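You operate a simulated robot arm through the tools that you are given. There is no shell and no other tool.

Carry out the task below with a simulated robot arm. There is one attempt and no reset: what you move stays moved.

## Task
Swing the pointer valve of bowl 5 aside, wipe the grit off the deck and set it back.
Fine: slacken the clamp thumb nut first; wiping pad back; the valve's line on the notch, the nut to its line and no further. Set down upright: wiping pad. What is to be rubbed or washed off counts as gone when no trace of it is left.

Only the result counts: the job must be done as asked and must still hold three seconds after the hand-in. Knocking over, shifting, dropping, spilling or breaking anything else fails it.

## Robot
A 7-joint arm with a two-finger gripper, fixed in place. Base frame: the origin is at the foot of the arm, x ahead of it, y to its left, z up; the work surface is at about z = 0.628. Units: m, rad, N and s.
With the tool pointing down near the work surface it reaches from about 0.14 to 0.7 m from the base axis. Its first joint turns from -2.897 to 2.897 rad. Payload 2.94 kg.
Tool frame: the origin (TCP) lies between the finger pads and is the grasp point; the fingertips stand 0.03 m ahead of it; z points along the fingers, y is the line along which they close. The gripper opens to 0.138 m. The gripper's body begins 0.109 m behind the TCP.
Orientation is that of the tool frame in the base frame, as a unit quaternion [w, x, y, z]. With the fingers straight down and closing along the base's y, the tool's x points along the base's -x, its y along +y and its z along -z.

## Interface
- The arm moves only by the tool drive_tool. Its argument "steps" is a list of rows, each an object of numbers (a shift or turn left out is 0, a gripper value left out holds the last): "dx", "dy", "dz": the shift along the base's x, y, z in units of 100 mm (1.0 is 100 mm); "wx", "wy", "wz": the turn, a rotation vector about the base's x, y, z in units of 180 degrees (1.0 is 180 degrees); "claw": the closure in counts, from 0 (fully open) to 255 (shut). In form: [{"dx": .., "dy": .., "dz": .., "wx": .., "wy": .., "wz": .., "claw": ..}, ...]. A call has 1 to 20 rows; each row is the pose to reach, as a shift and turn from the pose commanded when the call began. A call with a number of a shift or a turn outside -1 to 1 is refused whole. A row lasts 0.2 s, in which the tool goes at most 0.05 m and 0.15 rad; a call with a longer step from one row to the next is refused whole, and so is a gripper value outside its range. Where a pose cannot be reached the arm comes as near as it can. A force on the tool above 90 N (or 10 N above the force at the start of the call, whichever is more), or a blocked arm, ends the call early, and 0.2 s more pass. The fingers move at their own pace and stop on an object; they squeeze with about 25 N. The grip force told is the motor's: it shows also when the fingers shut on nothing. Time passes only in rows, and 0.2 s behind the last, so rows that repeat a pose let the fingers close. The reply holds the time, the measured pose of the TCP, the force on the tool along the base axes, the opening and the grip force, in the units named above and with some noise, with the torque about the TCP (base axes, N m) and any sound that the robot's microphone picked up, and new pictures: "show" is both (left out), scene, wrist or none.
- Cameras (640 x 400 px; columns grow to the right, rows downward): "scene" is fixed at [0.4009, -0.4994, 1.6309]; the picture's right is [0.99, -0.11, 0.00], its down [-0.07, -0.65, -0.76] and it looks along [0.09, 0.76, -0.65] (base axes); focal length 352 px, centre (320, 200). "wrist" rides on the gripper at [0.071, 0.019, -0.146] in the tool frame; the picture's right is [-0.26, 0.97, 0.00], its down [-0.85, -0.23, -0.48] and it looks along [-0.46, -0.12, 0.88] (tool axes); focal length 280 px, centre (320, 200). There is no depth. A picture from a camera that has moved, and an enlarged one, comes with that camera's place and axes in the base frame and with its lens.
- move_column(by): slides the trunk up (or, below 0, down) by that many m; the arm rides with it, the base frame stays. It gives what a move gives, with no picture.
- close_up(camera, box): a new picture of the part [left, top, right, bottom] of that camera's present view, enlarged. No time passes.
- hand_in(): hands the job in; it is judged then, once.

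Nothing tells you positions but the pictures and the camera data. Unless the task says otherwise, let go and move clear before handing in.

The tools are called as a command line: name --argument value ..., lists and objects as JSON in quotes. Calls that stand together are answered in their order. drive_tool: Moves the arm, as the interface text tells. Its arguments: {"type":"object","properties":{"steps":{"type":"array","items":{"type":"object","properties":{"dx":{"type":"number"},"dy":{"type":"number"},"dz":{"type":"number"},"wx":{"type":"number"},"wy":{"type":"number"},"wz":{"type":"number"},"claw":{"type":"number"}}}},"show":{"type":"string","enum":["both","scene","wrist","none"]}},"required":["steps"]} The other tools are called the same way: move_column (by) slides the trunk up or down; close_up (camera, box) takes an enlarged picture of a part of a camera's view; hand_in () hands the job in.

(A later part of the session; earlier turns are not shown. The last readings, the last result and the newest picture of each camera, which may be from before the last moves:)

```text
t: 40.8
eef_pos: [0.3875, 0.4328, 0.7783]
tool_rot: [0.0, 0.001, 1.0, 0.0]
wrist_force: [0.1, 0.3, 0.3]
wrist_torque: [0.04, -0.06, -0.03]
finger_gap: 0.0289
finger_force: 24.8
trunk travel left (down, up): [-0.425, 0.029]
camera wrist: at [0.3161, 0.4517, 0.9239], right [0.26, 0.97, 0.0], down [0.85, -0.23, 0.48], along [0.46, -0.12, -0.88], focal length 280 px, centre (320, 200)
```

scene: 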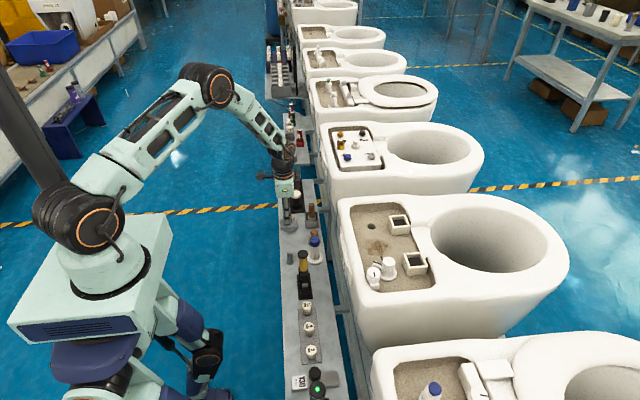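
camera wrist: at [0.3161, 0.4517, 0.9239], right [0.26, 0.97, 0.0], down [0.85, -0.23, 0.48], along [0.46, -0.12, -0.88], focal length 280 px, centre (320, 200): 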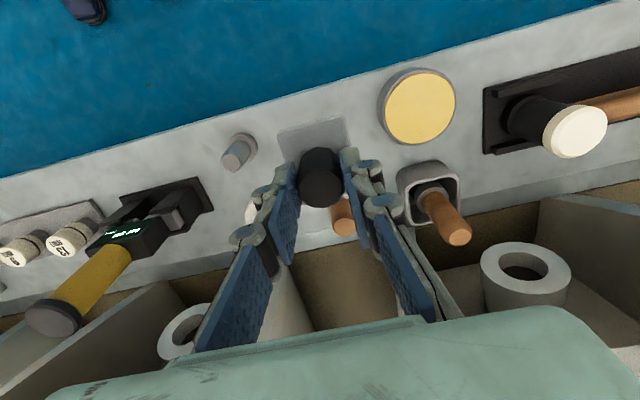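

drive_tool --steps '[{"dz": 0.4}, {"dz": 0.8}, {"dz": 1.0}]' --show "none"

drive_tool --steps '[{"dz": 0.4}, {"dz": 0.8}, {"dz": 1.0}, {"dz": 1.0, "dy": -0.4, "dx": 0.2}, {"dz": 1.0, "dy": -0.8, "dx": 0.4}, {"dz": 1.0, "dy": -1.0, "dx": 0.7}]' --show "none"

drive_tool --steps '[{"dz": 0.2, "dy": -0.3, "dx": 0.3}, {"dz": 0.5, "dy": -0.6, "dx": 0.5}, {"dz": 0.5, "dy": -0.9, "dx": 0.8}, {"dz": 0.5, "dy": -1.0, "dx": 1.0}]' --show "both"

```text
t: 41.6
eef_pos: [0.3861, 0.4367, 0.8786]
tool_rot: [0.0, -0.001, 1.0, -0.001]
wrist_force: [-0.6, 0.7, -0.4]
wrist_torque: [0.03, -0.01, -0.01]
finger_gap: 0.0287
finger_force: 24.9
trunk travel left (down, up): [-0.425, 0.029]
```

```text
t: 43.0
eef_pos: [0.4561, 0.3328, 0.9796]
tool_rot: [0.0, -0.001, 1.0, 0.0]
wrist_force: [0.2, -0.7, 0.3]
wrist_torque: [0.01, 0.0, -0.01]
finger_gap: 0.0285
finger_force: 24.8
trunk travel left (down, up): [-0.425, 0.029]
```

```text
t: 44.0
eef_pos: [0.5584, 0.2346, 1.0301]
tool_rot: [-0.002, -0.001, 1.0, 0.0]
wrist_force: [-0.5, -0.1, -0.8]
wrist_torque: [-0.01, 0.0, -0.01]
finger_gap: 0.0288
finger_force: 25.2
trunk travel left (down, up): [-0.425, 0.029]
camera wrist: at [0.4871, 0.2533, 1.1755], right [0.26, 0.97, 0.0], down [0.85, -0.23, 0.47], along [0.46, -0.12, -0.88], focal length 280 px, centre (320, 200)
```

scene: 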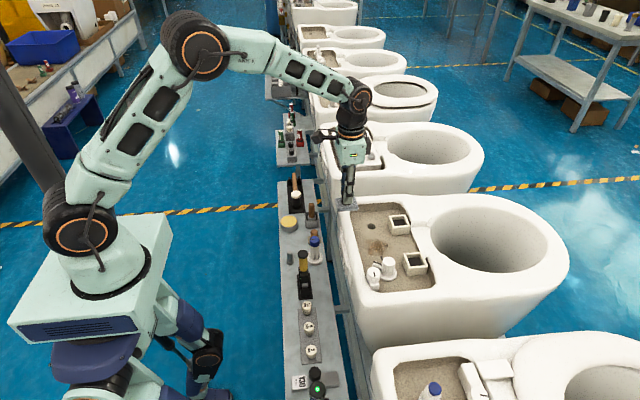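
wrist: 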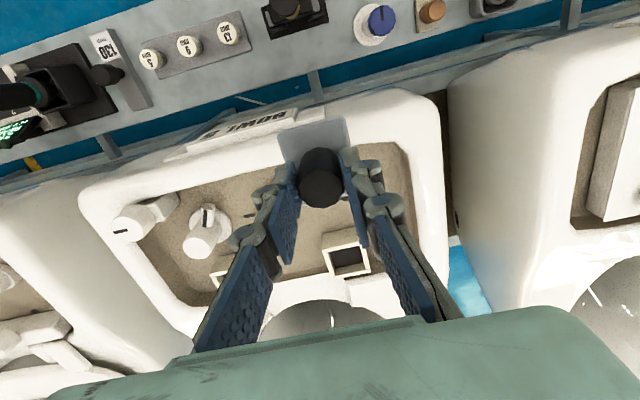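

drive_tool --steps '[{"dy": -0.3, "dx": 0.3}, {"dy": -0.6, "dx": 0.6}, {"dy": -0.75, "dx": 0.83}, {"dy": -0.75, "dx": 0.83, "dz": -0.3}, {"dy": -0.75, "dx": 0.83, "dz": -0.6}, {"dy": -0.75, "dx": 0.83, "dz": -0.6}]' --show "both"

close_up --camera "wrist" --box '[200, 70, 480, 270]'

close_up --camera "scene" --box '[340, 190, 440, 290]'

```text
t: 45.4
eef_pos: [0.639, 0.1604, 0.9678]
tool_rot: [0.0, 0.001, 1.0, 0.0]
wrist_force: [0.4, -0.8, -1.2]
wrist_torque: [-0.01, 0.01, 0.0]
finger_gap: 0.0286
finger_force: 24.8
trunk travel left (down, up): [-0.425, 0.029]
camera wrist: at [0.5685, 0.1788, 1.1133], right [0.26, 0.97, 0.0], down [0.85, -0.23, 0.48], along [0.46, -0.12, -0.88], focal length 280 px, centre (320, 200)
```

scene: 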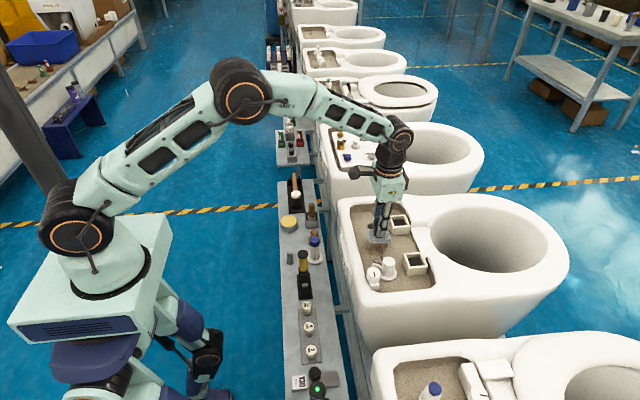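
wrist: 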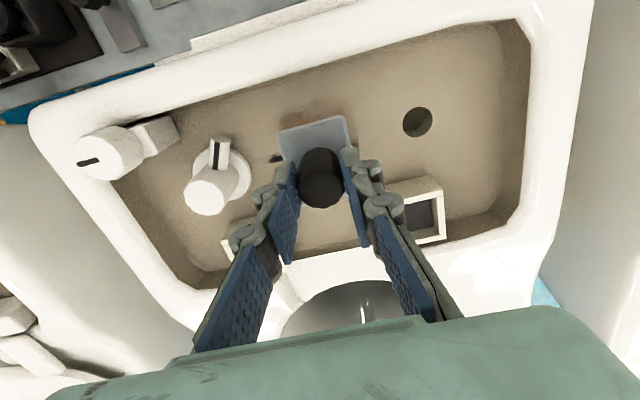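

```text
2.00 times, centred on (340, 170) of wrist
camera zoom: at [0.5685, 0.1788, 1.1133], right [0.26, 0.97, 0.0], down [0.85, -0.23, 0.48], along [0.46, -0.12, -0.88], focal length 561 px, centre (280, 260)
```

zoom: 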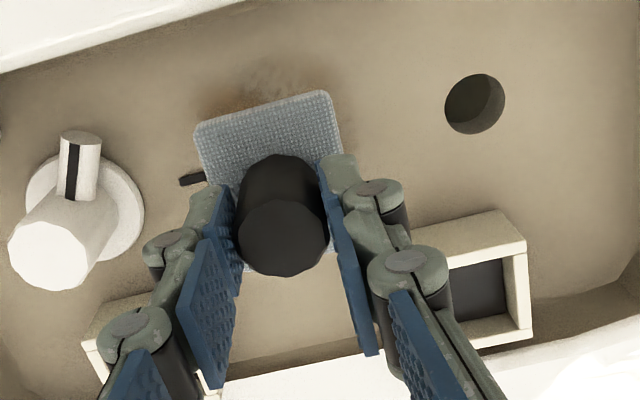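

```text
4.00 times, centred on (390, 240) of scene
camera zoom: at [0.4009, -0.4994, 1.6309], right [0.99, -0.11, 0.0], down [-0.07, -0.65, -0.76], along [0.09, 0.76, -0.65], focal length 1406 px, centre (40, 40)
```

zoom: 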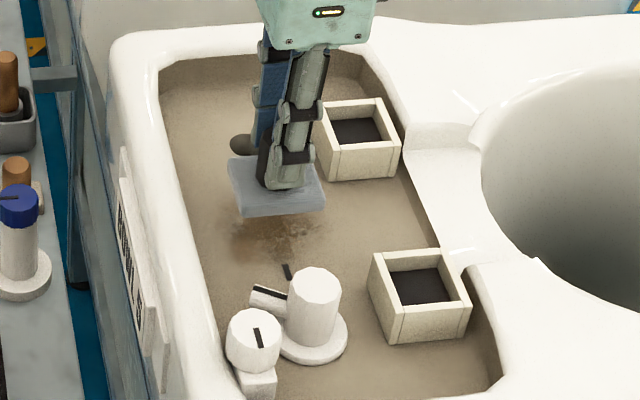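

close_up --camera "scene" --box '[395, 205, 445, 245]'

close_up --camera "wrist" --box '[370, 140, 470, 260]'

```text
10.00 times, centred on (420, 225) of scene
camera zoom: at [0.4009, -0.4994, 1.6309], right [0.99, -0.11, 0.0], down [-0.07, -0.65, -0.76], along [0.09, 0.76, -0.65], focal length 3516 px, centre (-680, -50)
```

zoom: 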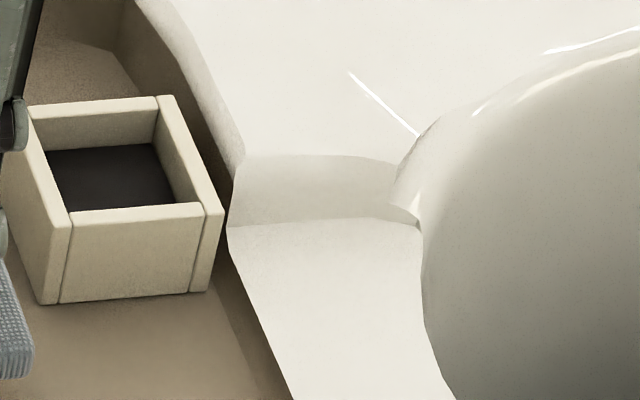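

```text
3.33 times, centred on (420, 200) of wrist
camera zoom: at [0.5685, 0.1788, 1.1133], right [0.26, 0.97, 0.0], down [0.85, -0.23, 0.48], along [0.46, -0.12, -0.88], focal length 935 px, centre (-13, 200)
```

zoom: 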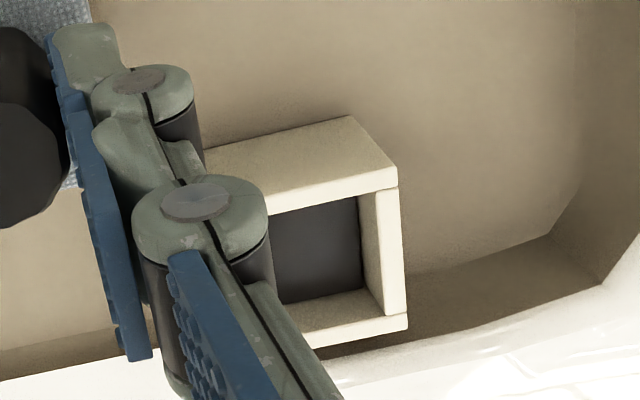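

The pad is above the grit, and both boxes start at x≈0.696, leaving free room. I'll lower the pad to the deck gently.

drive_tool --steps '[{"dz": -0.2}, {"dz": -0.4}, {"dz": -0.43}, {"dz": -0.44}]' --show "none"

drive_tool --steps '[{"dz": -0.01}, {"dz": -0.02}, {"dz": -0.03}]' --show "both"

```text
t: 46.4
eef_pos: [0.6411, 0.1589, 0.9275]
tool_rot: [0.001, 0.0, 1.0, 0.0]
wrist_force: [-1.9, -3.2, 12.5]
wrist_torque: [-0.13, 0.43, 0.05]
finger_gap: 0.0288
finger_force: 25.3
trunk travel left (down, up): [-0.425, 0.029]
```

```text
t: 47.2
eef_pos: [0.6402, 0.1581, 0.9273]
tool_rot: [0.004, 0.001, 1.0, 0.001]
wrist_force: [2.0, -5.2, 31.4]
wrist_torque: [-0.17, -0.13, -0.01]
finger_gap: 0.0292
finger_force: 24.7
trunk travel left (down, up): [-0.425, 0.029]
camera wrist: at [0.5678, 0.1774, 1.072], right [0.26, 0.97, 0.0], down [0.84, -0.23, 0.48], along [0.47, -0.12, -0.88], focal length 280 px, centre (320, 200)
```

scene: 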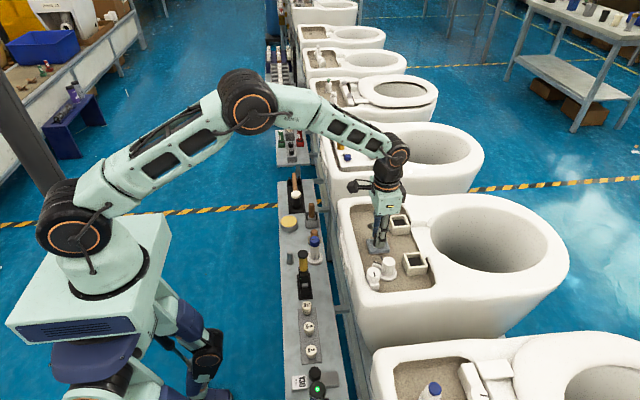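
wrist: 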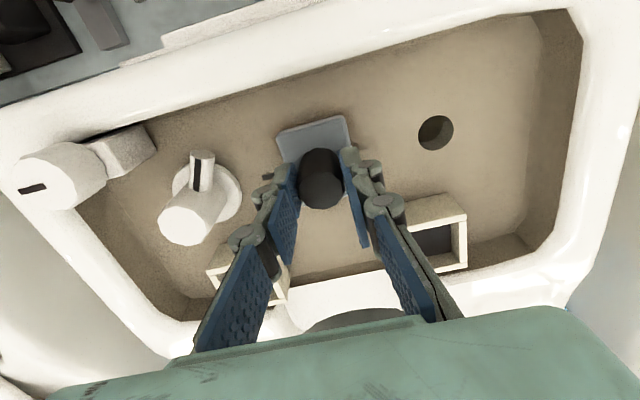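

Contact is made at TCP z≈0.927. I'll ease the pressure a little and wipe in overlapping strokes over the patch.

drive_tool --steps '[{"dz": 0.02}, {"dz": 0.02, "dx": -0.18}, {"dz": 0.02, "dx": -0.18, "dy": -0.25}, {"dz": 0.02, "dx": -0.18, "dy": 0.0}, {"dz": 0.02, "dx": -0.18, "dy": 0.26}, {"dz": 0.02, "dx": -0.06, "dy": 0.26}, {"dz": 0.02, "dx": -0.06, "dy": 0.0}, {"dz": 0.02, "dx": -0.06, "dy": -0.25}, {"dz": 0.02, "dx": 0.06, "dy": -0.25}, {"dz": 0.02, "dx": 0.06, "dy": 0.0}, {"dz": 0.02, "dx": 0.06, "dy": 0.26}, {"dz": 0.02, "dx": 0.18, "dy": 0.26}, {"dz": 0.02, "dx": 0.18, "dy": 0.0}, {"dz": 0.02, "dx": 0.18, "dy": -0.25}, {"dz": 0.02, "dx": 0.0, "dy": -0.25}, {"dz": 0.02, "dx": 0.0, "dy": 0.0}]' --show "both"

close_up --camera "scene" --box '[340, 205, 440, 285]'

close_up --camera "wrist" --box '[200, 60, 480, 240]'

```text
t: 50.6
eef_pos: [0.6416, 0.1598, 0.9226]
tool_rot: [0.0, -0.001, 1.0, 0.0]
wrist_force: [-0.6, 0.1, -1.2]
wrist_torque: [-0.01, 0.04, -0.03]
finger_gap: 0.0286
finger_force: 25.5
trunk travel left (down, up): [-0.425, 0.029]
camera wrist: at [0.5702, 0.1783, 1.0699], right [0.26, 0.97, 0.0], down [0.85, -0.23, 0.48], along [0.46, -0.12, -0.88], focal length 280 px, centre (320, 200)
```

scene: 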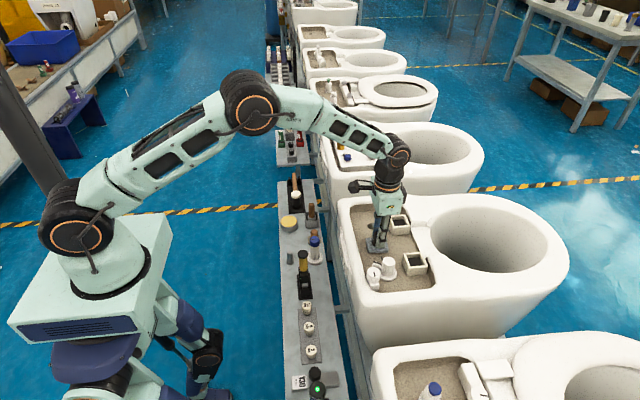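
wrist: 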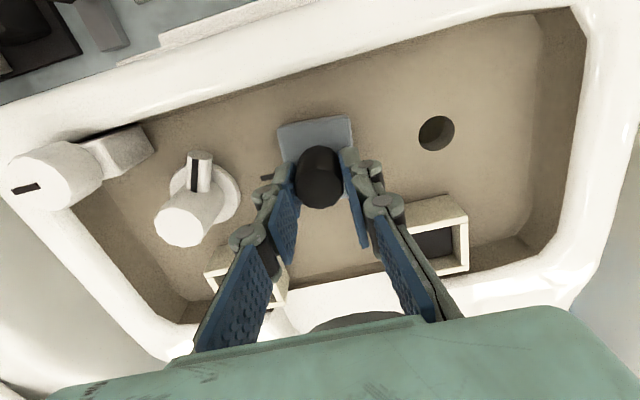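

```text
5.00 times, centred on (390, 245) of scene
camera zoom: at [0.4009, -0.4994, 1.6309], right [0.99, -0.11, 0.0], down [-0.07, -0.65, -0.76], along [0.09, 0.76, -0.65], focal length 1758 px, centre (-30, -25)
```

zoom: 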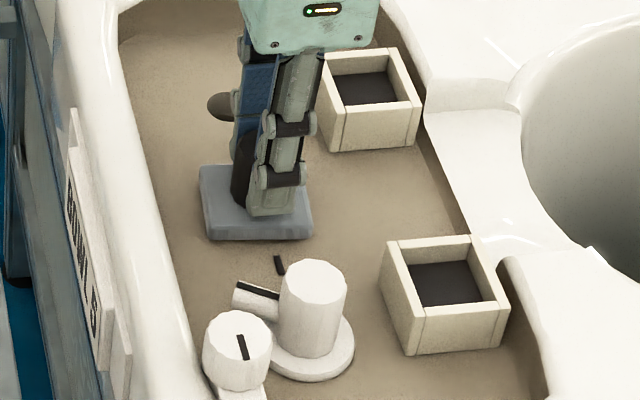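

```text
2.22 times, centred on (340, 150) of wrist
camera zoom: at [0.5702, 0.1783, 1.0699], right [0.26, 0.97, 0.0], down [0.85, -0.23, 0.48], along [0.46, -0.12, -0.88], focal length 623 px, centre (276, 311)
```

zoom: 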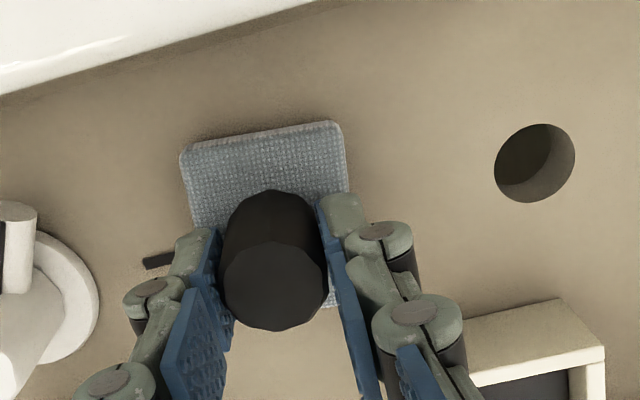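

The grit around the pad seems gone. I'll lift and look at the deck beneath.

drive_tool --steps '[{"dz": 0.3}, {"dz": 0.7}, {"dz": 1.0}, {"dz": 1.0, "dx": -0.4, "dy": 0.2}, {"dz": 1.0, "dx": -0.8, "dy": 0.4}]' --show "both"

close_up --camera "scene" --box '[350, 215, 420, 270]'

close_up --camera "wrist" --box '[200, 80, 480, 260]'

```text
t: 51.8
eef_pos: [0.56, 0.2018, 1.0267]
tool_rot: [0.0, -0.001, 1.0, 0.001]
wrist_force: [-0.5, 0.4, -0.5]
wrist_torque: [0.0, -0.04, -0.02]
finger_gap: 0.0288
finger_force: 24.9
trunk travel left (down, up): [-0.425, 0.029]
camera wrist: at [0.488, 0.2204, 1.1717], right [0.26, 0.97, 0.0], down [0.85, -0.23, 0.48], along [0.46, -0.12, -0.88], focal length 280 px, centre (320, 200)
```

scene: 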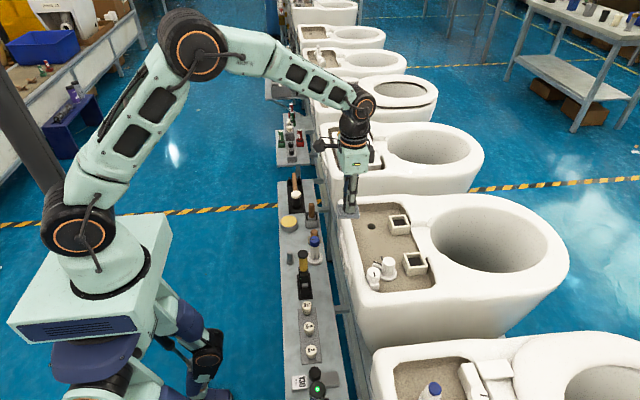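
wrist: 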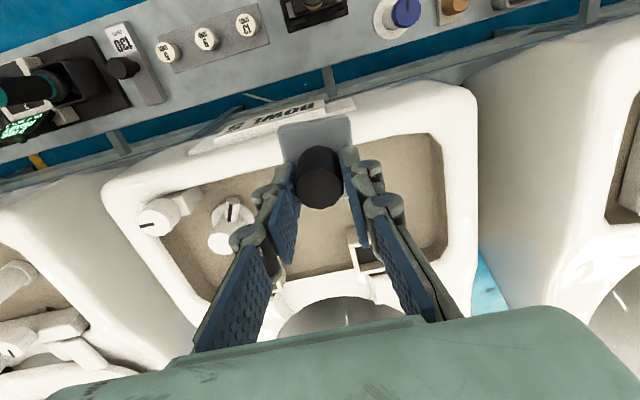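

```text
7.27 times, centred on (385, 242) of scene
camera zoom: at [0.4009, -0.4994, 1.6309], right [0.99, -0.11, 0.0], down [-0.07, -0.65, -0.76], along [0.09, 0.76, -0.65], focal length 2557 px, centre (-153, -109)
```

zoom: 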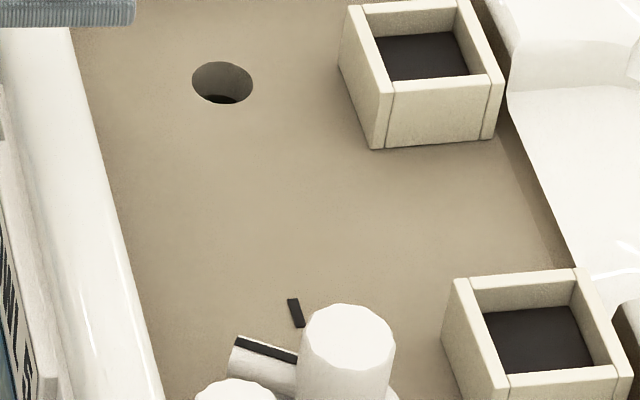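

```text
2.22 times, centred on (340, 170) of wrist
camera zoom: at [0.488, 0.2204, 1.1717], right [0.26, 0.97, 0.0], down [0.85, -0.23, 0.48], along [0.46, -0.12, -0.88], focal length 623 px, centre (276, 267)
```

zoom: 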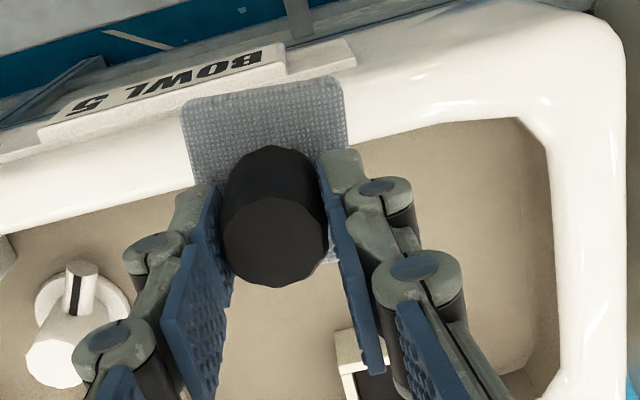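

close_up --camera "scene" --box '[362, 225, 402, 255]'

close_up --camera "scene" --box '[340, 195, 440, 260]'

```text
13.33 times, centred on (382, 240) of scene
camera zoom: at [0.4009, -0.4994, 1.6309], right [0.99, -0.11, 0.0], down [-0.07, -0.65, -0.76], along [0.09, 0.76, -0.65], focal length 4688 px, centre (-507, -333)
```

zoom: 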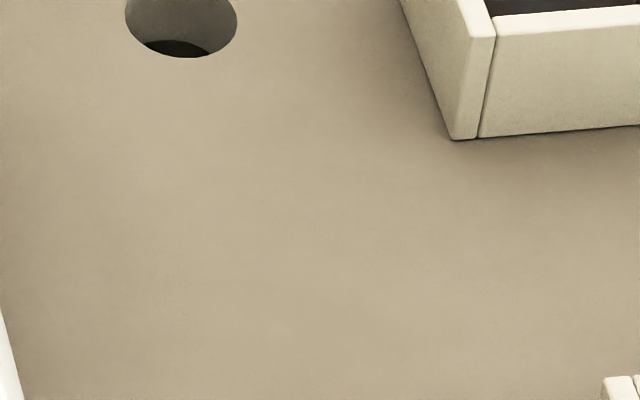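

```text
6.15 times, centred on (390, 228) of scene
camera zoom: at [0.4009, -0.4994, 1.6309], right [0.99, -0.11, 0.0], down [-0.07, -0.65, -0.76], along [0.09, 0.76, -0.65], focal length 2164 px, centre (-111, 31)
```

zoom: 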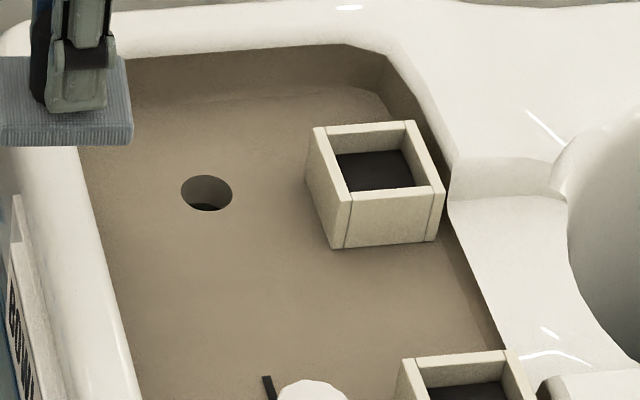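

The deck looks clean. For certainty I'll make one more pass with true contact pressure on the bare deck.

drive_tool --steps '[{"dx": 0.4, "dy": -0.2}, {"dx": 0.8, "dy": -0.4}, {"dx": 0.8, "dy": -0.4, "dz": -0.4}, {"dx": 0.8, "dy": -0.4, "dz": -0.8}, {"dx": 0.8, "dy": -0.4, "dz": -1.0}, {"dx": 0.8, "dy": -0.4, "dz": -1.0}]' --show "none"

drive_tool --steps '[{"dz": -0.01}, {"dz": -0.02}, {"dz": -0.02}]' --show "none"

```text
t: 53.2
eef_pos: [0.6395, 0.1606, 0.9234]
tool_rot: [0.001, 0.0, 1.0, 0.0]
wrist_force: [-0.3, 0.1, 0.2]
wrist_torque: [0.0, 0.01, 0.04]
finger_gap: 0.0286
finger_force: 25.0
trunk travel left (down, up): [-0.425, 0.029]
```

```text
t: 54.0
eef_pos: [0.6408, 0.1598, 0.9228]
tool_rot: [0.0, -0.001, 1.0, 0.0]
wrist_force: [-0.2, 0.6, -0.5]
wrist_torque: [0.01, 0.04, 0.03]
finger_gap: 0.0287
finger_force: 24.4
trunk travel left (down, up): [-0.425, 0.029]
```

drive_tool --steps '[{"dz": -0.01}, {"dz": -0.02}, {"dz": -0.02}]' --show "none"

close_up --camera "scene" --box '[350, 215, 410, 265]'

close_up --camera "wrist" --box '[250, 90, 400, 220]'

```text
t: 54.8
eef_pos: [0.6409, 0.1603, 0.9217]
tool_rot: [0.002, -0.001, 1.0, 0.0]
wrist_force: [-0.9, 1.1, 12.9]
wrist_torque: [-0.09, 0.38, 0.02]
finger_gap: 0.0287
finger_force: 24.5
trunk travel left (down, up): [-0.425, 0.029]
```

```text
8.00 times, centred on (380, 240) of scene
camera zoom: at [0.4009, -0.4994, 1.6309], right [0.99, -0.11, 0.0], down [-0.07, -0.65, -0.76], along [0.09, 0.76, -0.65], focal length 2813 px, centre (-160, -120)
```

zoom: 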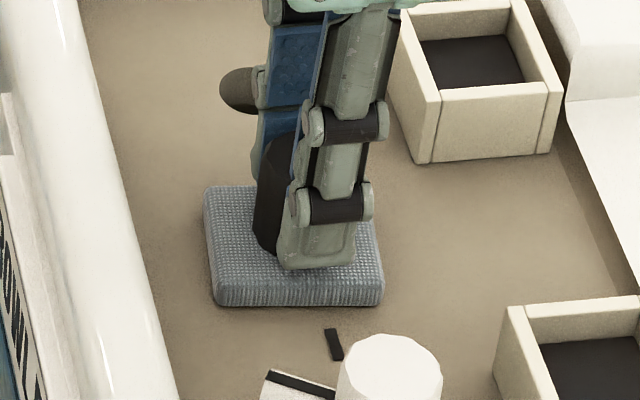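

```text
3.08 times, centred on (325, 155) of wrist
camera zoom: at [0.5682, 0.1785, 1.0675], right [0.26, 0.97, 0.0], down [0.85, -0.23, 0.48], along [0.46, -0.12, -0.88], focal length 863 px, centre (305, 338)
```

zoom: 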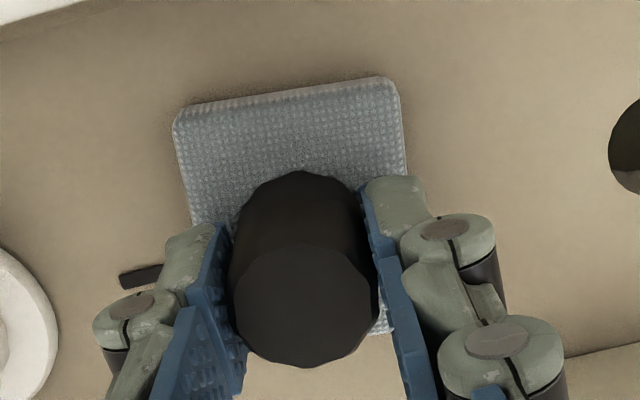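

Firm contact of about 13 N on the bare deck now. Second pass of strokes.

drive_tool --steps '[{"dx": -0.18}, {"dx": -0.18, "dy": -0.25}, {"dx": -0.18, "dy": 0.0}, {"dx": -0.18, "dy": 0.26}, {"dx": -0.06, "dy": 0.26}, {"dx": -0.06, "dy": 0.0}, {"dx": -0.06, "dy": -0.25}, {"dx": 0.06, "dy": -0.25}, {"dx": 0.06, "dy": 0.0}, {"dx": 0.06, "dy": 0.26}, {"dx": 0.18, "dy": 0.26}, {"dx": 0.18, "dy": 0.0}, {"dx": 0.18, "dy": -0.25}, {"dx": -0.1, "dy": -0.25}, {"dx": -0.22, "dy": -0.1}, {"dx": -0.22, "dy": 0.2}, {"dx": 0.0, "dy": 0.3}, {"dx": 0.0, "dy": 0.0}]' --show "wrist"

drive_tool --steps '[{"dz": 0.3}, {"dz": 0.7}, {"dz": 1.0}, {"dz": 1.0, "dx": -0.4, "dy": 0.2}, {"dz": 1.0, "dx": -0.8, "dy": 0.4}]' --show "none"

close_up --camera "scene" --box '[355, 220, 415, 262]'

close_up --camera "wrist" --box '[180, 130, 460, 310]'

```text
t: 58.6
eef_pos: [0.6356, 0.1585, 0.92]
tool_rot: [-0.001, 0.0, 1.0, -0.001]
wrist_force: [0.2, -0.3, 2.4]
wrist_torque: [-0.1, -0.13, -0.04]
finger_gap: 0.0287
finger_force: 24.7
trunk travel left (down, up): [-0.425, 0.029]
camera wrist: at [0.5654, 0.1778, 1.066], right [0.26, 0.96, 0.0], down [0.85, -0.23, 0.48], along [0.46, -0.13, -0.88], focal length 280 px, centre (320, 200)
```

wrist: 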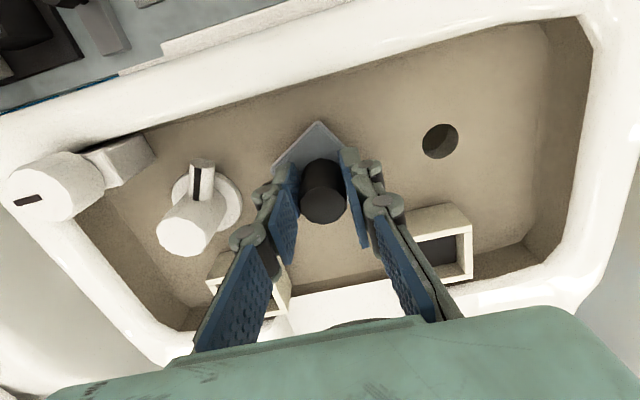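

```text
t: 59.8
eef_pos: [0.5583, 0.1993, 1.0168]
tool_rot: [0.001, -0.001, 1.0, 0.0]
wrist_force: [-0.6, -0.1, -0.9]
wrist_torque: [0.0, -0.03, 0.02]
finger_gap: 0.0286
finger_force: 25.0
trunk travel left (down, up): [-0.425, 0.029]
```

```text
9.52 times, centred on (385, 241) of scene
camera zoom: at [0.4009, -0.4994, 1.6309], right [0.99, -0.11, 0.0], down [-0.07, -0.65, -0.76], along [0.09, 0.76, -0.65], focal length 3349 px, centre (-299, -190)
```

zoom: 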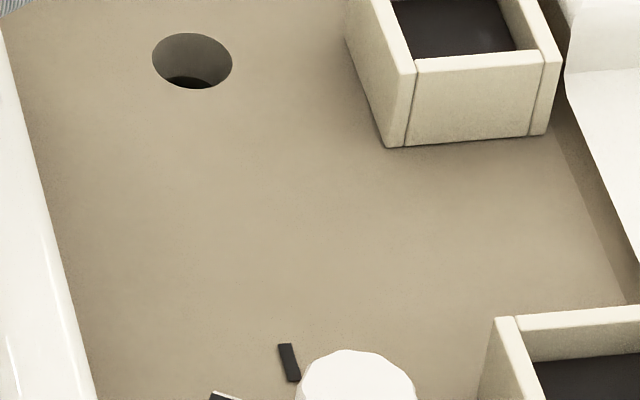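

```text
2.22 times, centred on (320, 220) of wrist
camera zoom: at [0.4874, 0.219, 1.1628], right [0.26, 0.97, 0.0], down [0.85, -0.23, 0.48], along [0.46, -0.12, -0.88], focal length 623 px, centre (320, 156)
```

zoom: 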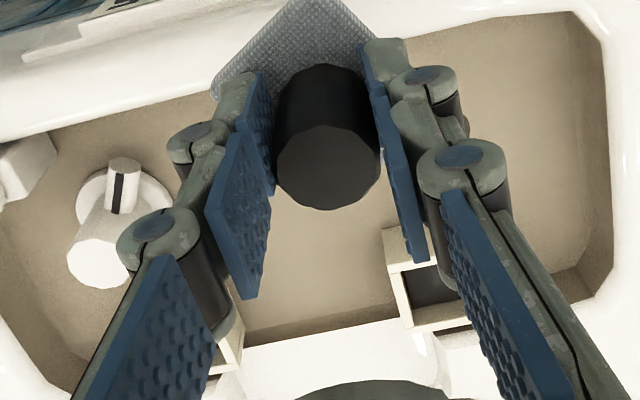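

The deck is clean. The pad has twisted in the grip about its knob axis, so I'll measure the twist before setting it back.

close_up --camera "wrist" --box '[250, 90, 400, 230]'

close_up --camera "scene" --box '[310, 170, 390, 230]'

```text
2.86 times, centred on (325, 160) of wrist
camera zoom: at [0.4874, 0.219, 1.1628], right [0.26, 0.97, 0.0], down [0.85, -0.23, 0.48], along [0.46, -0.12, -0.88], focal length 801 px, centre (306, 314)
```

zoom: 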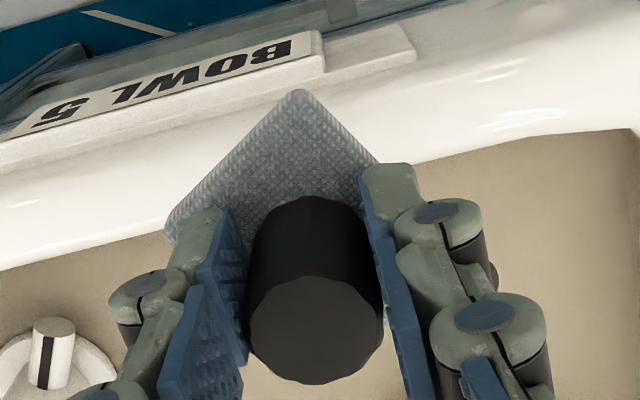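

```text
6.67 times, centred on (350, 200) of scene
camera zoom: at [0.4009, -0.4994, 1.6309], right [0.99, -0.11, 0.0], down [-0.07, -0.65, -0.76], along [0.09, 0.76, -0.65], focal length 2344 px, centre (120, 200)
```

zoom: 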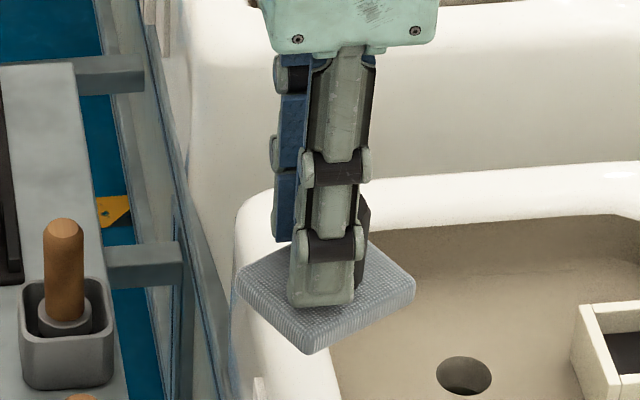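

The pad is twisted about +32° relative to the gripper; I'll counter-rotate the gripper by −32° so the pad goes back square. Moving back over its spot.

drive_tool --steps '[{"dx": -0.28, "dy": 0.4, "wz": -0.03}, {"dx": -0.56, "dy": 0.8, "wz": -0.06}, {"dx": -0.7, "dy": 1.0, "wz": -0.1}, {"dx": -0.7, "dy": 1.0, "wz": -0.14}, {"dx": -0.7, "dy": 1.0, "wz": -0.178}]' --show "none"

drive_tool --steps '[{"dx": -0.28, "dy": 0.4}, {"dx": -0.56, "dy": 0.8}, {"dx": -0.74, "dy": 1.0}]' --show "none"

drive_tool --steps '[{"dx": -0.29, "dy": 0.35}, {"dx": -0.29, "dy": 0.35, "dz": -0.4}, {"dx": -0.29, "dy": 0.35, "dz": -0.8}, {"dx": -0.29, "dy": 0.35, "dz": -1.0}, {"dx": -0.29, "dy": 0.35, "dz": -1.0}]' --show "both"

close_up --camera "wrist" --box '[230, 80, 430, 230]'

```text
t: 61.0
eef_pos: [0.4895, 0.2991, 1.0195]
tool_rot: [0.0, 0.276, 0.961, 0.0]
wrist_force: [0.2, -0.3, -0.7]
wrist_torque: [0.04, 0.02, -0.03]
finger_gap: 0.0287
finger_force: 25.6
trunk travel left (down, up): [-0.425, 0.029]
```

```text
t: 61.8
eef_pos: [0.4133, 0.3994, 1.0177]
tool_rot: [0.001, 0.276, 0.961, 0.0]
wrist_force: [0.9, 0.2, -1.6]
wrist_torque: [0.01, 0.0, -0.05]
finger_gap: 0.0283
finger_force: 24.9
trunk travel left (down, up): [-0.425, 0.029]
```

```text
t: 63.0
eef_pos: [0.3869, 0.435, 0.9195]
tool_rot: [0.0, 0.276, 0.961, 0.0]
wrist_force: [-0.3, -1.0, -0.2]
wrist_torque: [0.01, 0.03, 0.03]
finger_gap: 0.0286
finger_force: 25.0
trunk travel left (down, up): [-0.425, 0.029]
camera wrist: at [0.3357, 0.4884, 1.0648], right [0.73, 0.68, 0.0], down [0.6, -0.65, 0.48], along [0.32, -0.35, -0.88], focal length 280 px, centre (320, 200)
```

scene: 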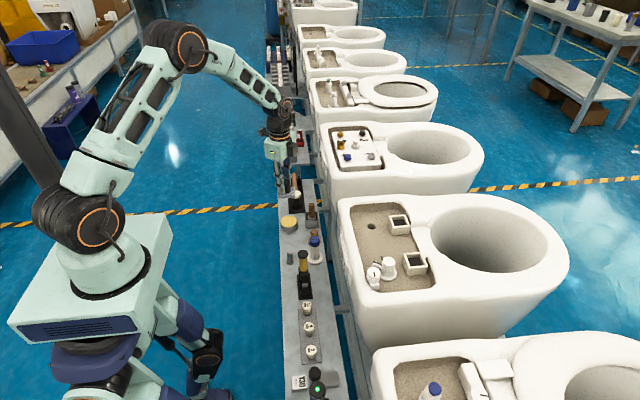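
wrist: 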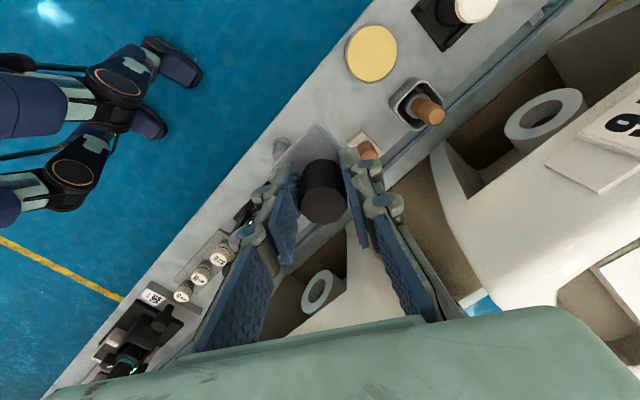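

```text
2.67 times, centred on (330, 155) of wrist
camera zoom: at [0.3357, 0.4884, 1.0648], right [0.73, 0.68, 0.0], down [0.6, -0.65, 0.48], along [0.32, -0.35, -0.88], focal length 748 px, centre (293, 320)
```

zoom: 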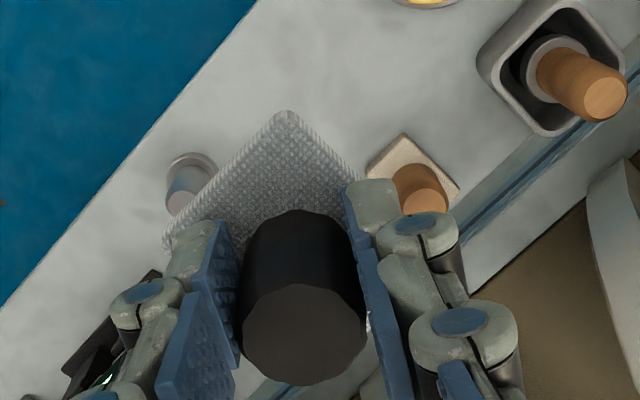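

The pad is square to the rail again. Descending to set it down.

drive_tool --steps '[{"dz": -0.4}, {"dz": -0.8}, {"dz": -1.0}]' --show "none"

drive_tool --steps '[{"dz": -0.4}, {"dz": -0.8}, {"dz": -1.0}, {"dz": -1.2}]' --show "none"

```text
t: 63.8
eef_pos: [0.3866, 0.4353, 0.8201]
tool_rot: [0.0, 0.276, 0.961, 0.0]
wrist_force: [0.6, 0.1, -0.5]
wrist_torque: [0.0, 0.03, 0.02]
finger_gap: 0.0288
finger_force: 25.1
trunk travel left (down, up): [-0.425, 0.029]
```

```text
refused: -1.2 is not a number from -1 to 1
```

drive_tool --steps '[{"dz": -0.4}, {"dz": -0.8}, {"dz": -1.0}]' --show "none"

drive_tool --steps '[{"dz": -0.2}, {"dz": -0.32}, {"dz": -0.36}, {"dz": -0.38}]' --show "both"

close_up --camera "scene" --box '[265, 205, 325, 260]'

```text
t: 64.6
eef_pos: [0.3845, 0.4374, 0.7208]
tool_rot: [0.0, 0.276, 0.961, 0.0]
wrist_force: [-0.1, -0.5, -0.9]
wrist_torque: [-0.01, -0.02, 0.0]
finger_gap: 0.029
finger_force: 25.0
trunk travel left (down, up): [-0.425, 0.029]
```

```text
t: 65.6
eef_pos: [0.3882, 0.4359, 0.6821]
tool_rot: [0.0, 0.275, 0.961, 0.0]
wrist_force: [-0.1, -0.4, -0.4]
wrist_torque: [-0.01, -0.02, 0.03]
finger_gap: 0.0286
finger_force: 24.9
trunk travel left (down, up): [-0.425, 0.029]
camera wrist: at [0.3374, 0.4895, 0.8279], right [0.73, 0.68, 0.0], down [0.6, -0.65, 0.48], along [0.32, -0.35, -0.88], focal length 280 px, centre (320, 200)
```

scene: 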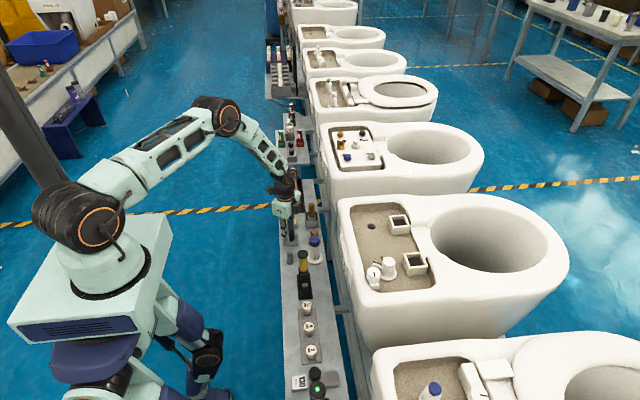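
wrist: 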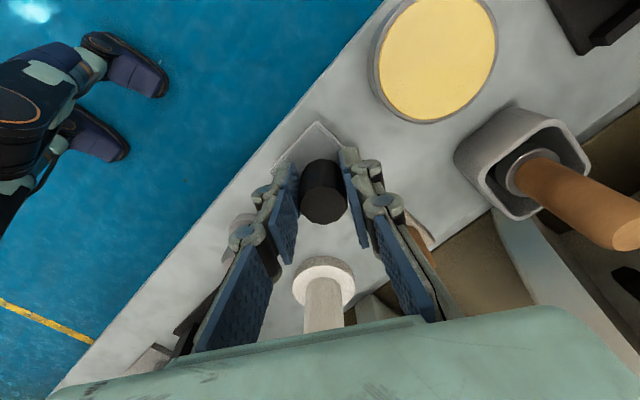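

```text
7.27 times, centred on (295, 232) of scene
camera zoom: at [0.4009, -0.4994, 1.6309], right [0.99, -0.11, 0.0], down [-0.07, -0.65, -0.76], along [0.09, 0.76, -0.65], focal length 2557 px, centre (502, -36)
```

zoom: 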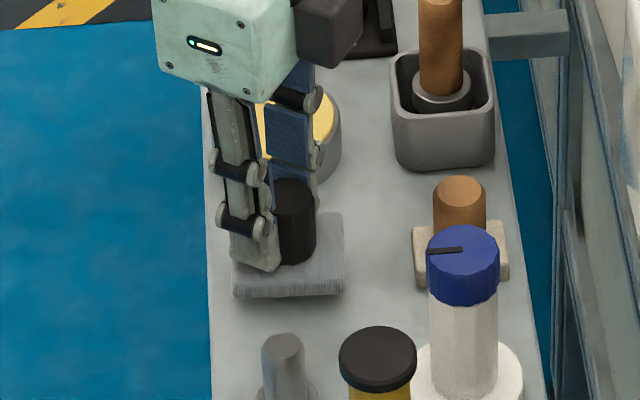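

drive_tool --steps '[{"dz": -0.01}, {"dz": -0.02}, {"dz": -0.03}, {"dz": -0.03}]' --show "none"

```text
t: 66.6
eef_pos: [0.389, 0.4364, 0.6796]
tool_rot: [0.0, 0.276, 0.961, 0.0]
wrist_force: [0.1, 0.4, -0.5]
wrist_torque: [-0.01, 0.01, 0.01]
finger_gap: 0.0287
finger_force: 24.8
trunk travel left (down, up): [-0.425, 0.029]
```

drive_tool --steps '[{"dz": -0.01, "dx": -0.02, "dy": -0.01}, {"dz": -0.02, "dx": -0.02, "dy": -0.01}, {"dz": -0.02, "dx": -0.02, "dy": -0.01}]' --show "none"

```text
t: 67.4
eef_pos: [0.3855, 0.434, 0.6762]
tool_rot: [0.0, 0.276, 0.961, 0.0]
wrist_force: [-0.1, -0.1, -0.4]
wrist_torque: [0.0, 0.02, 0.02]
finger_gap: 0.0289
finger_force: 24.8
trunk travel left (down, up): [-0.425, 0.029]
```

drive_tool --steps '[{"dz": -0.01}, {"dz": -0.01}]' --show "none"

drive_tool --steps '[{"dz": -0.01}, {"dz": -0.01}]' --show "none"

close_up --camera "scene" --box '[275, 225, 315, 255]'

```text
t: 68.0
eef_pos: [0.386, 0.4335, 0.6746]
tool_rot: [-0.001, 0.276, 0.961, 0.0]
wrist_force: [-0.7, -0.2, -0.1]
wrist_torque: [-0.01, -0.04, 0.01]
finger_gap: 0.0286
finger_force: 25.6
trunk travel left (down, up): [-0.425, 0.029]
```

```text
t: 68.6
eef_pos: [0.3843, 0.4343, 0.6749]
tool_rot: [0.001, 0.276, 0.961, 0.001]
wrist_force: [-0.1, 0.6, -0.4]
wrist_torque: [0.02, -0.03, -0.01]
finger_gap: 0.0288
finger_force: 25.2
trunk travel left (down, up): [-0.425, 0.029]
```

```text
13.33 times, centred on (295, 240) of scene
camera zoom: at [0.4009, -0.4994, 1.6309], right [0.99, -0.11, 0.0], down [-0.07, -0.65, -0.76], along [0.09, 0.76, -0.65], focal length 4688 px, centre (653, -333)
```

zoom: 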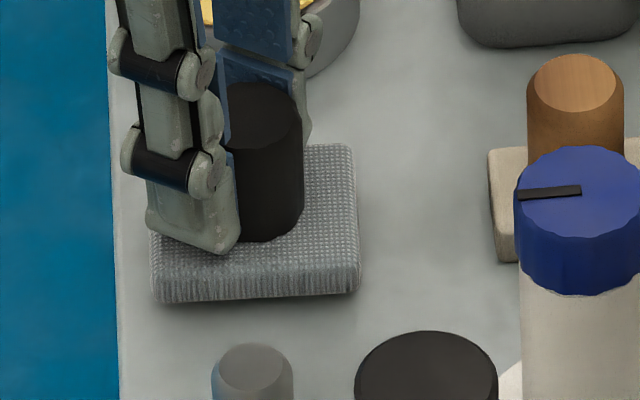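

drive_tool --steps '[{"dz": -0.01}, {"dz": -0.01}]' --show "none"

drive_tool --steps '[{"dz": -0.01}, {"dz": -0.01}]' --show "none"

```text
t: 69.2
eef_pos: [0.385, 0.4349, 0.6744]
tool_rot: [0.0, 0.275, 0.961, -0.001]
wrist_force: [1.1, 0.0, -1.6]
wrist_torque: [0.04, 0.01, 0.01]
finger_gap: 0.0286
finger_force: 25.0
trunk travel left (down, up): [-0.425, 0.029]
```

```text
t: 69.8
eef_pos: [0.3842, 0.4346, 0.6723]
tool_rot: [0.0, 0.276, 0.961, -0.001]
wrist_force: [0.4, -0.5, -1.2]
wrist_torque: [-0.01, 0.04, 0.0]
finger_gap: 0.0288
finger_force: 25.2
trunk travel left (down, up): [-0.425, 0.029]
```

drive_tool --steps '[{"dz": -0.01}, {"dz": -0.01}]' --show "none"

drive_tool --steps '[{"dz": -0.01}, {"dz": -0.01}]' --show "none"

close_up --camera "scene" --box '[275, 225, 315, 255]'

```text
t: 70.4
eef_pos: [0.3834, 0.4345, 0.6712]
tool_rot: [0.0, 0.276, 0.961, 0.0]
wrist_force: [0.3, 0.7, -1.4]
wrist_torque: [0.02, 0.04, 0.02]
finger_gap: 0.0287
finger_force: 24.9
trunk travel left (down, up): [-0.425, 0.029]
```

```text
t: 71.0
eef_pos: [0.3849, 0.4337, 0.6707]
tool_rot: [0.0, 0.276, 0.961, 0.0]
wrist_force: [0.0, 0.1, -0.5]
wrist_torque: [0.01, 0.01, -0.01]
finger_gap: 0.0289
finger_force: 25.1
trunk travel left (down, up): [-0.425, 0.029]
```

```text
13.33 times, centred on (295, 240) of scene
camera zoom: at [0.4009, -0.4994, 1.6309], right [0.99, -0.11, 0.0], down [-0.07, -0.65, -0.76], along [0.09, 0.76, -0.65], focal length 4688 px, centre (653, -333)
```

zoom: 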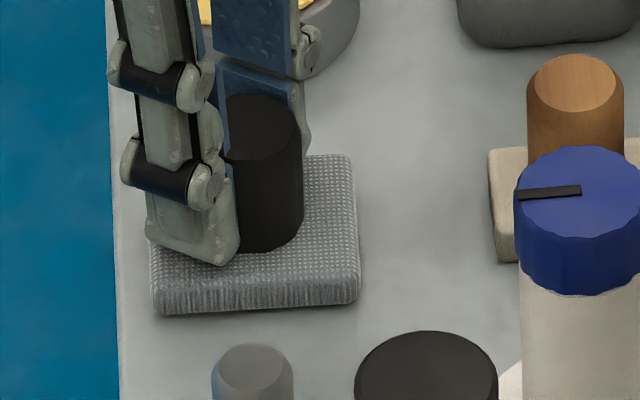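

drive_tool --steps '[{"dz": -0.005}, {"dz": -0.01}, {"dz": -0.01}]' --show "none"

drive_tool --steps '[{"dz": -0.01}, {"dz": -0.01}]' --show "wrist"

close_up --camera "wrist" --box '[250, 100, 400, 230]'

```text
t: 71.8
eef_pos: [0.3835, 0.4334, 0.6701]
tool_rot: [0.0, 0.277, 0.961, -0.001]
wrist_force: [0.3, -0.6, -0.4]
wrist_torque: [0.0, 0.0, -0.01]
finger_gap: 0.0286
finger_force: 25.4
trunk travel left (down, up): [-0.425, 0.029]
```

```text
t: 72.4
eef_pos: [0.3845, 0.4333, 0.6708]
tool_rot: [0.0, 0.275, 0.961, 0.001]
wrist_force: [-1.1, -0.4, 7.2]
wrist_torque: [-0.26, -0.19, -0.09]
finger_gap: 0.0287
finger_force: 25.1
trunk travel left (down, up): [-0.425, 0.029]
camera wrist: at [0.334, 0.4866, 0.8157], right [0.73, 0.68, 0.0], down [0.6, -0.65, 0.48], along [0.32, -0.35, -0.88], focal length 280 px, centre (320, 200)
```

wrist: 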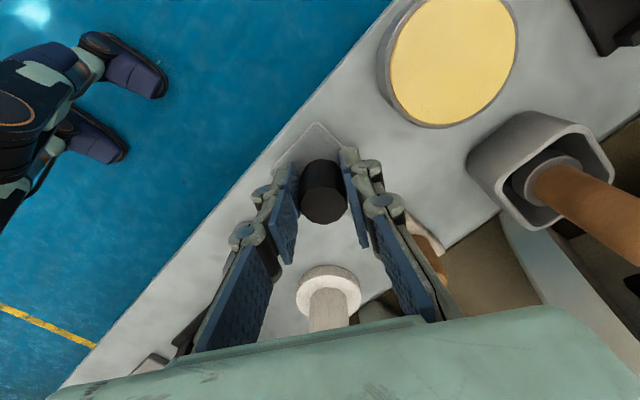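

```text
3.08 times, centred on (325, 165) of wrist
camera zoom: at [0.334, 0.4866, 0.8157], right [0.73, 0.68, 0.0], down [0.6, -0.65, 0.48], along [0.32, -0.35, -0.88], focal length 863 px, centre (305, 308)
```

zoom: 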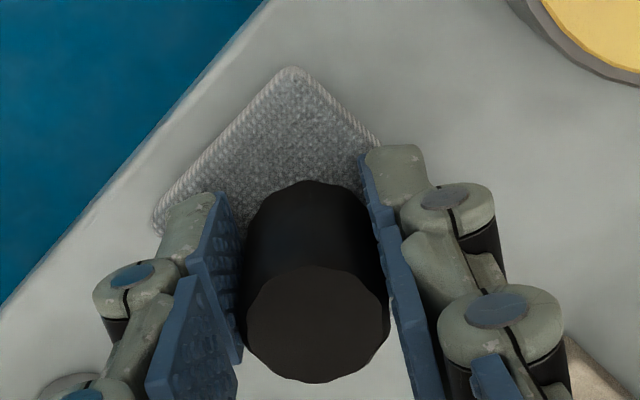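

The pad touches down (7 N). I release it and rise straight up.

drive_tool --steps '[{"dz": 0.01}, {"dz": 0.01, "claw": 140}, {"dz": 0.01, "claw": 140}, {"dz": 0.01, "claw": 140}, {"dz": 0.01, "claw": 140}]' --show "none"

drive_tool --steps '[{"dz": 0.2}, {"dz": 0.5}, {"dz": 0.9}, {"dz": 1.0}]' --show "both"

close_up --camera "scene" --box '[275, 220, 325, 260]'

close_up --camera "wrist" --box '[240, 70, 400, 210]'

```text
t: 73.6
eef_pos: [0.3849, 0.433, 0.669]
tool_rot: [0.0, 0.276, 0.961, 0.0]
wrist_force: [-0.2, 0.2, -0.6]
wrist_torque: [0.0, 0.01, 0.0]
finger_gap: 0.0623
finger_force: 0.0
trunk travel left (down, up): [-0.425, 0.029]
```

```text
t: 74.6
eef_pos: [0.3827, 0.4358, 0.7705]
tool_rot: [0.0, 0.276, 0.961, 0.0]
wrist_force: [0.1, -1.1, -0.4]
wrist_torque: [0.01, 0.0, -0.04]
finger_gap: 0.0625
finger_force: 0.0
trunk travel left (down, up): [-0.425, 0.029]
camera wrist: at [0.3321, 0.4884, 0.9163], right [0.73, 0.68, 0.0], down [0.6, -0.64, 0.48], along [0.32, -0.35, -0.88], focal length 280 px, centre (320, 200)
```

scene: 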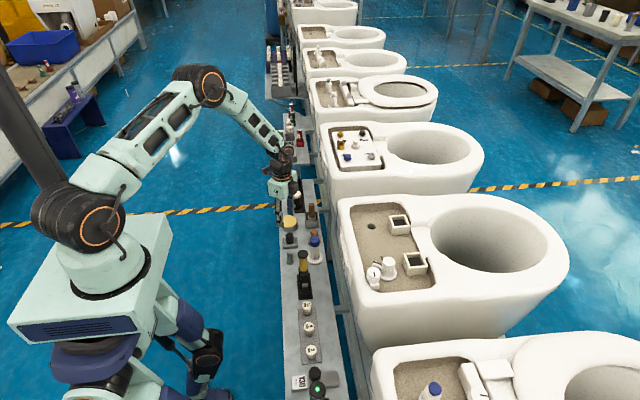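
wrist: 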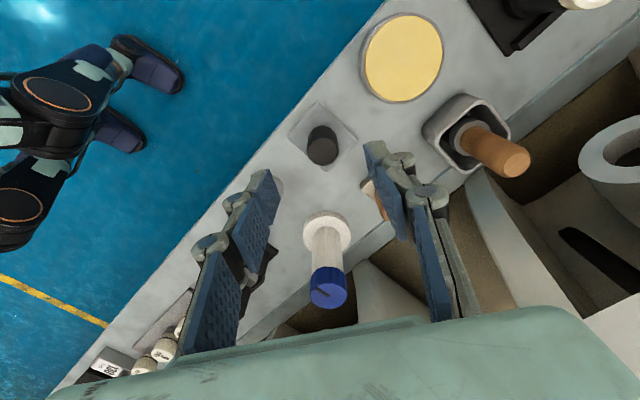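

```text
10.00 times, centred on (300, 240) of scene
camera zoom: at [0.4009, -0.4994, 1.6309], right [0.99, -0.11, 0.0], down [-0.07, -0.65, -0.76], along [0.09, 0.76, -0.65], focal length 3516 px, centre (520, -200)
```

zoom: 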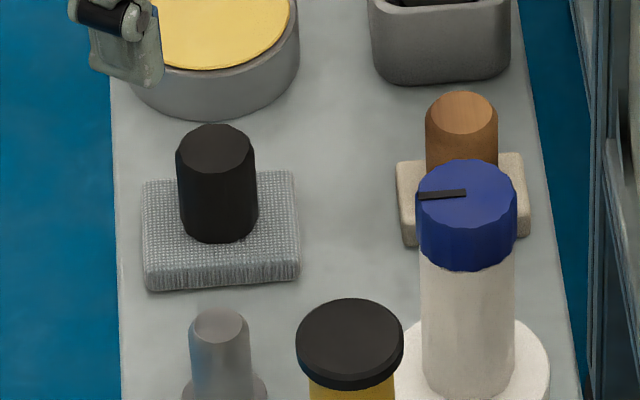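

```text
2.86 times, centred on (320, 140) of wrist
camera zoom: at [0.3321, 0.4884, 0.9163], right [0.73, 0.68, 0.0], down [0.6, -0.64, 0.48], along [0.32, -0.35, -0.88], focal length 801 px, centre (320, 371)
```

zoom: 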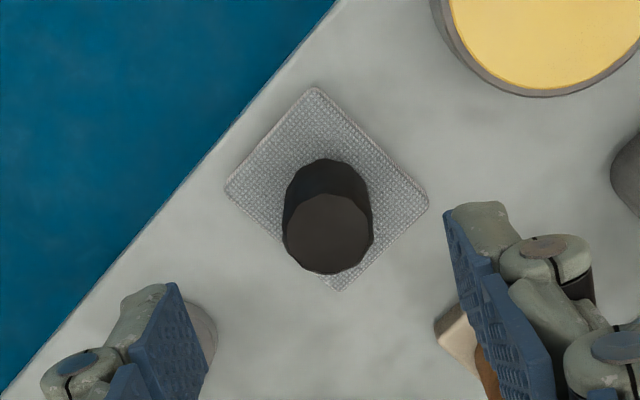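

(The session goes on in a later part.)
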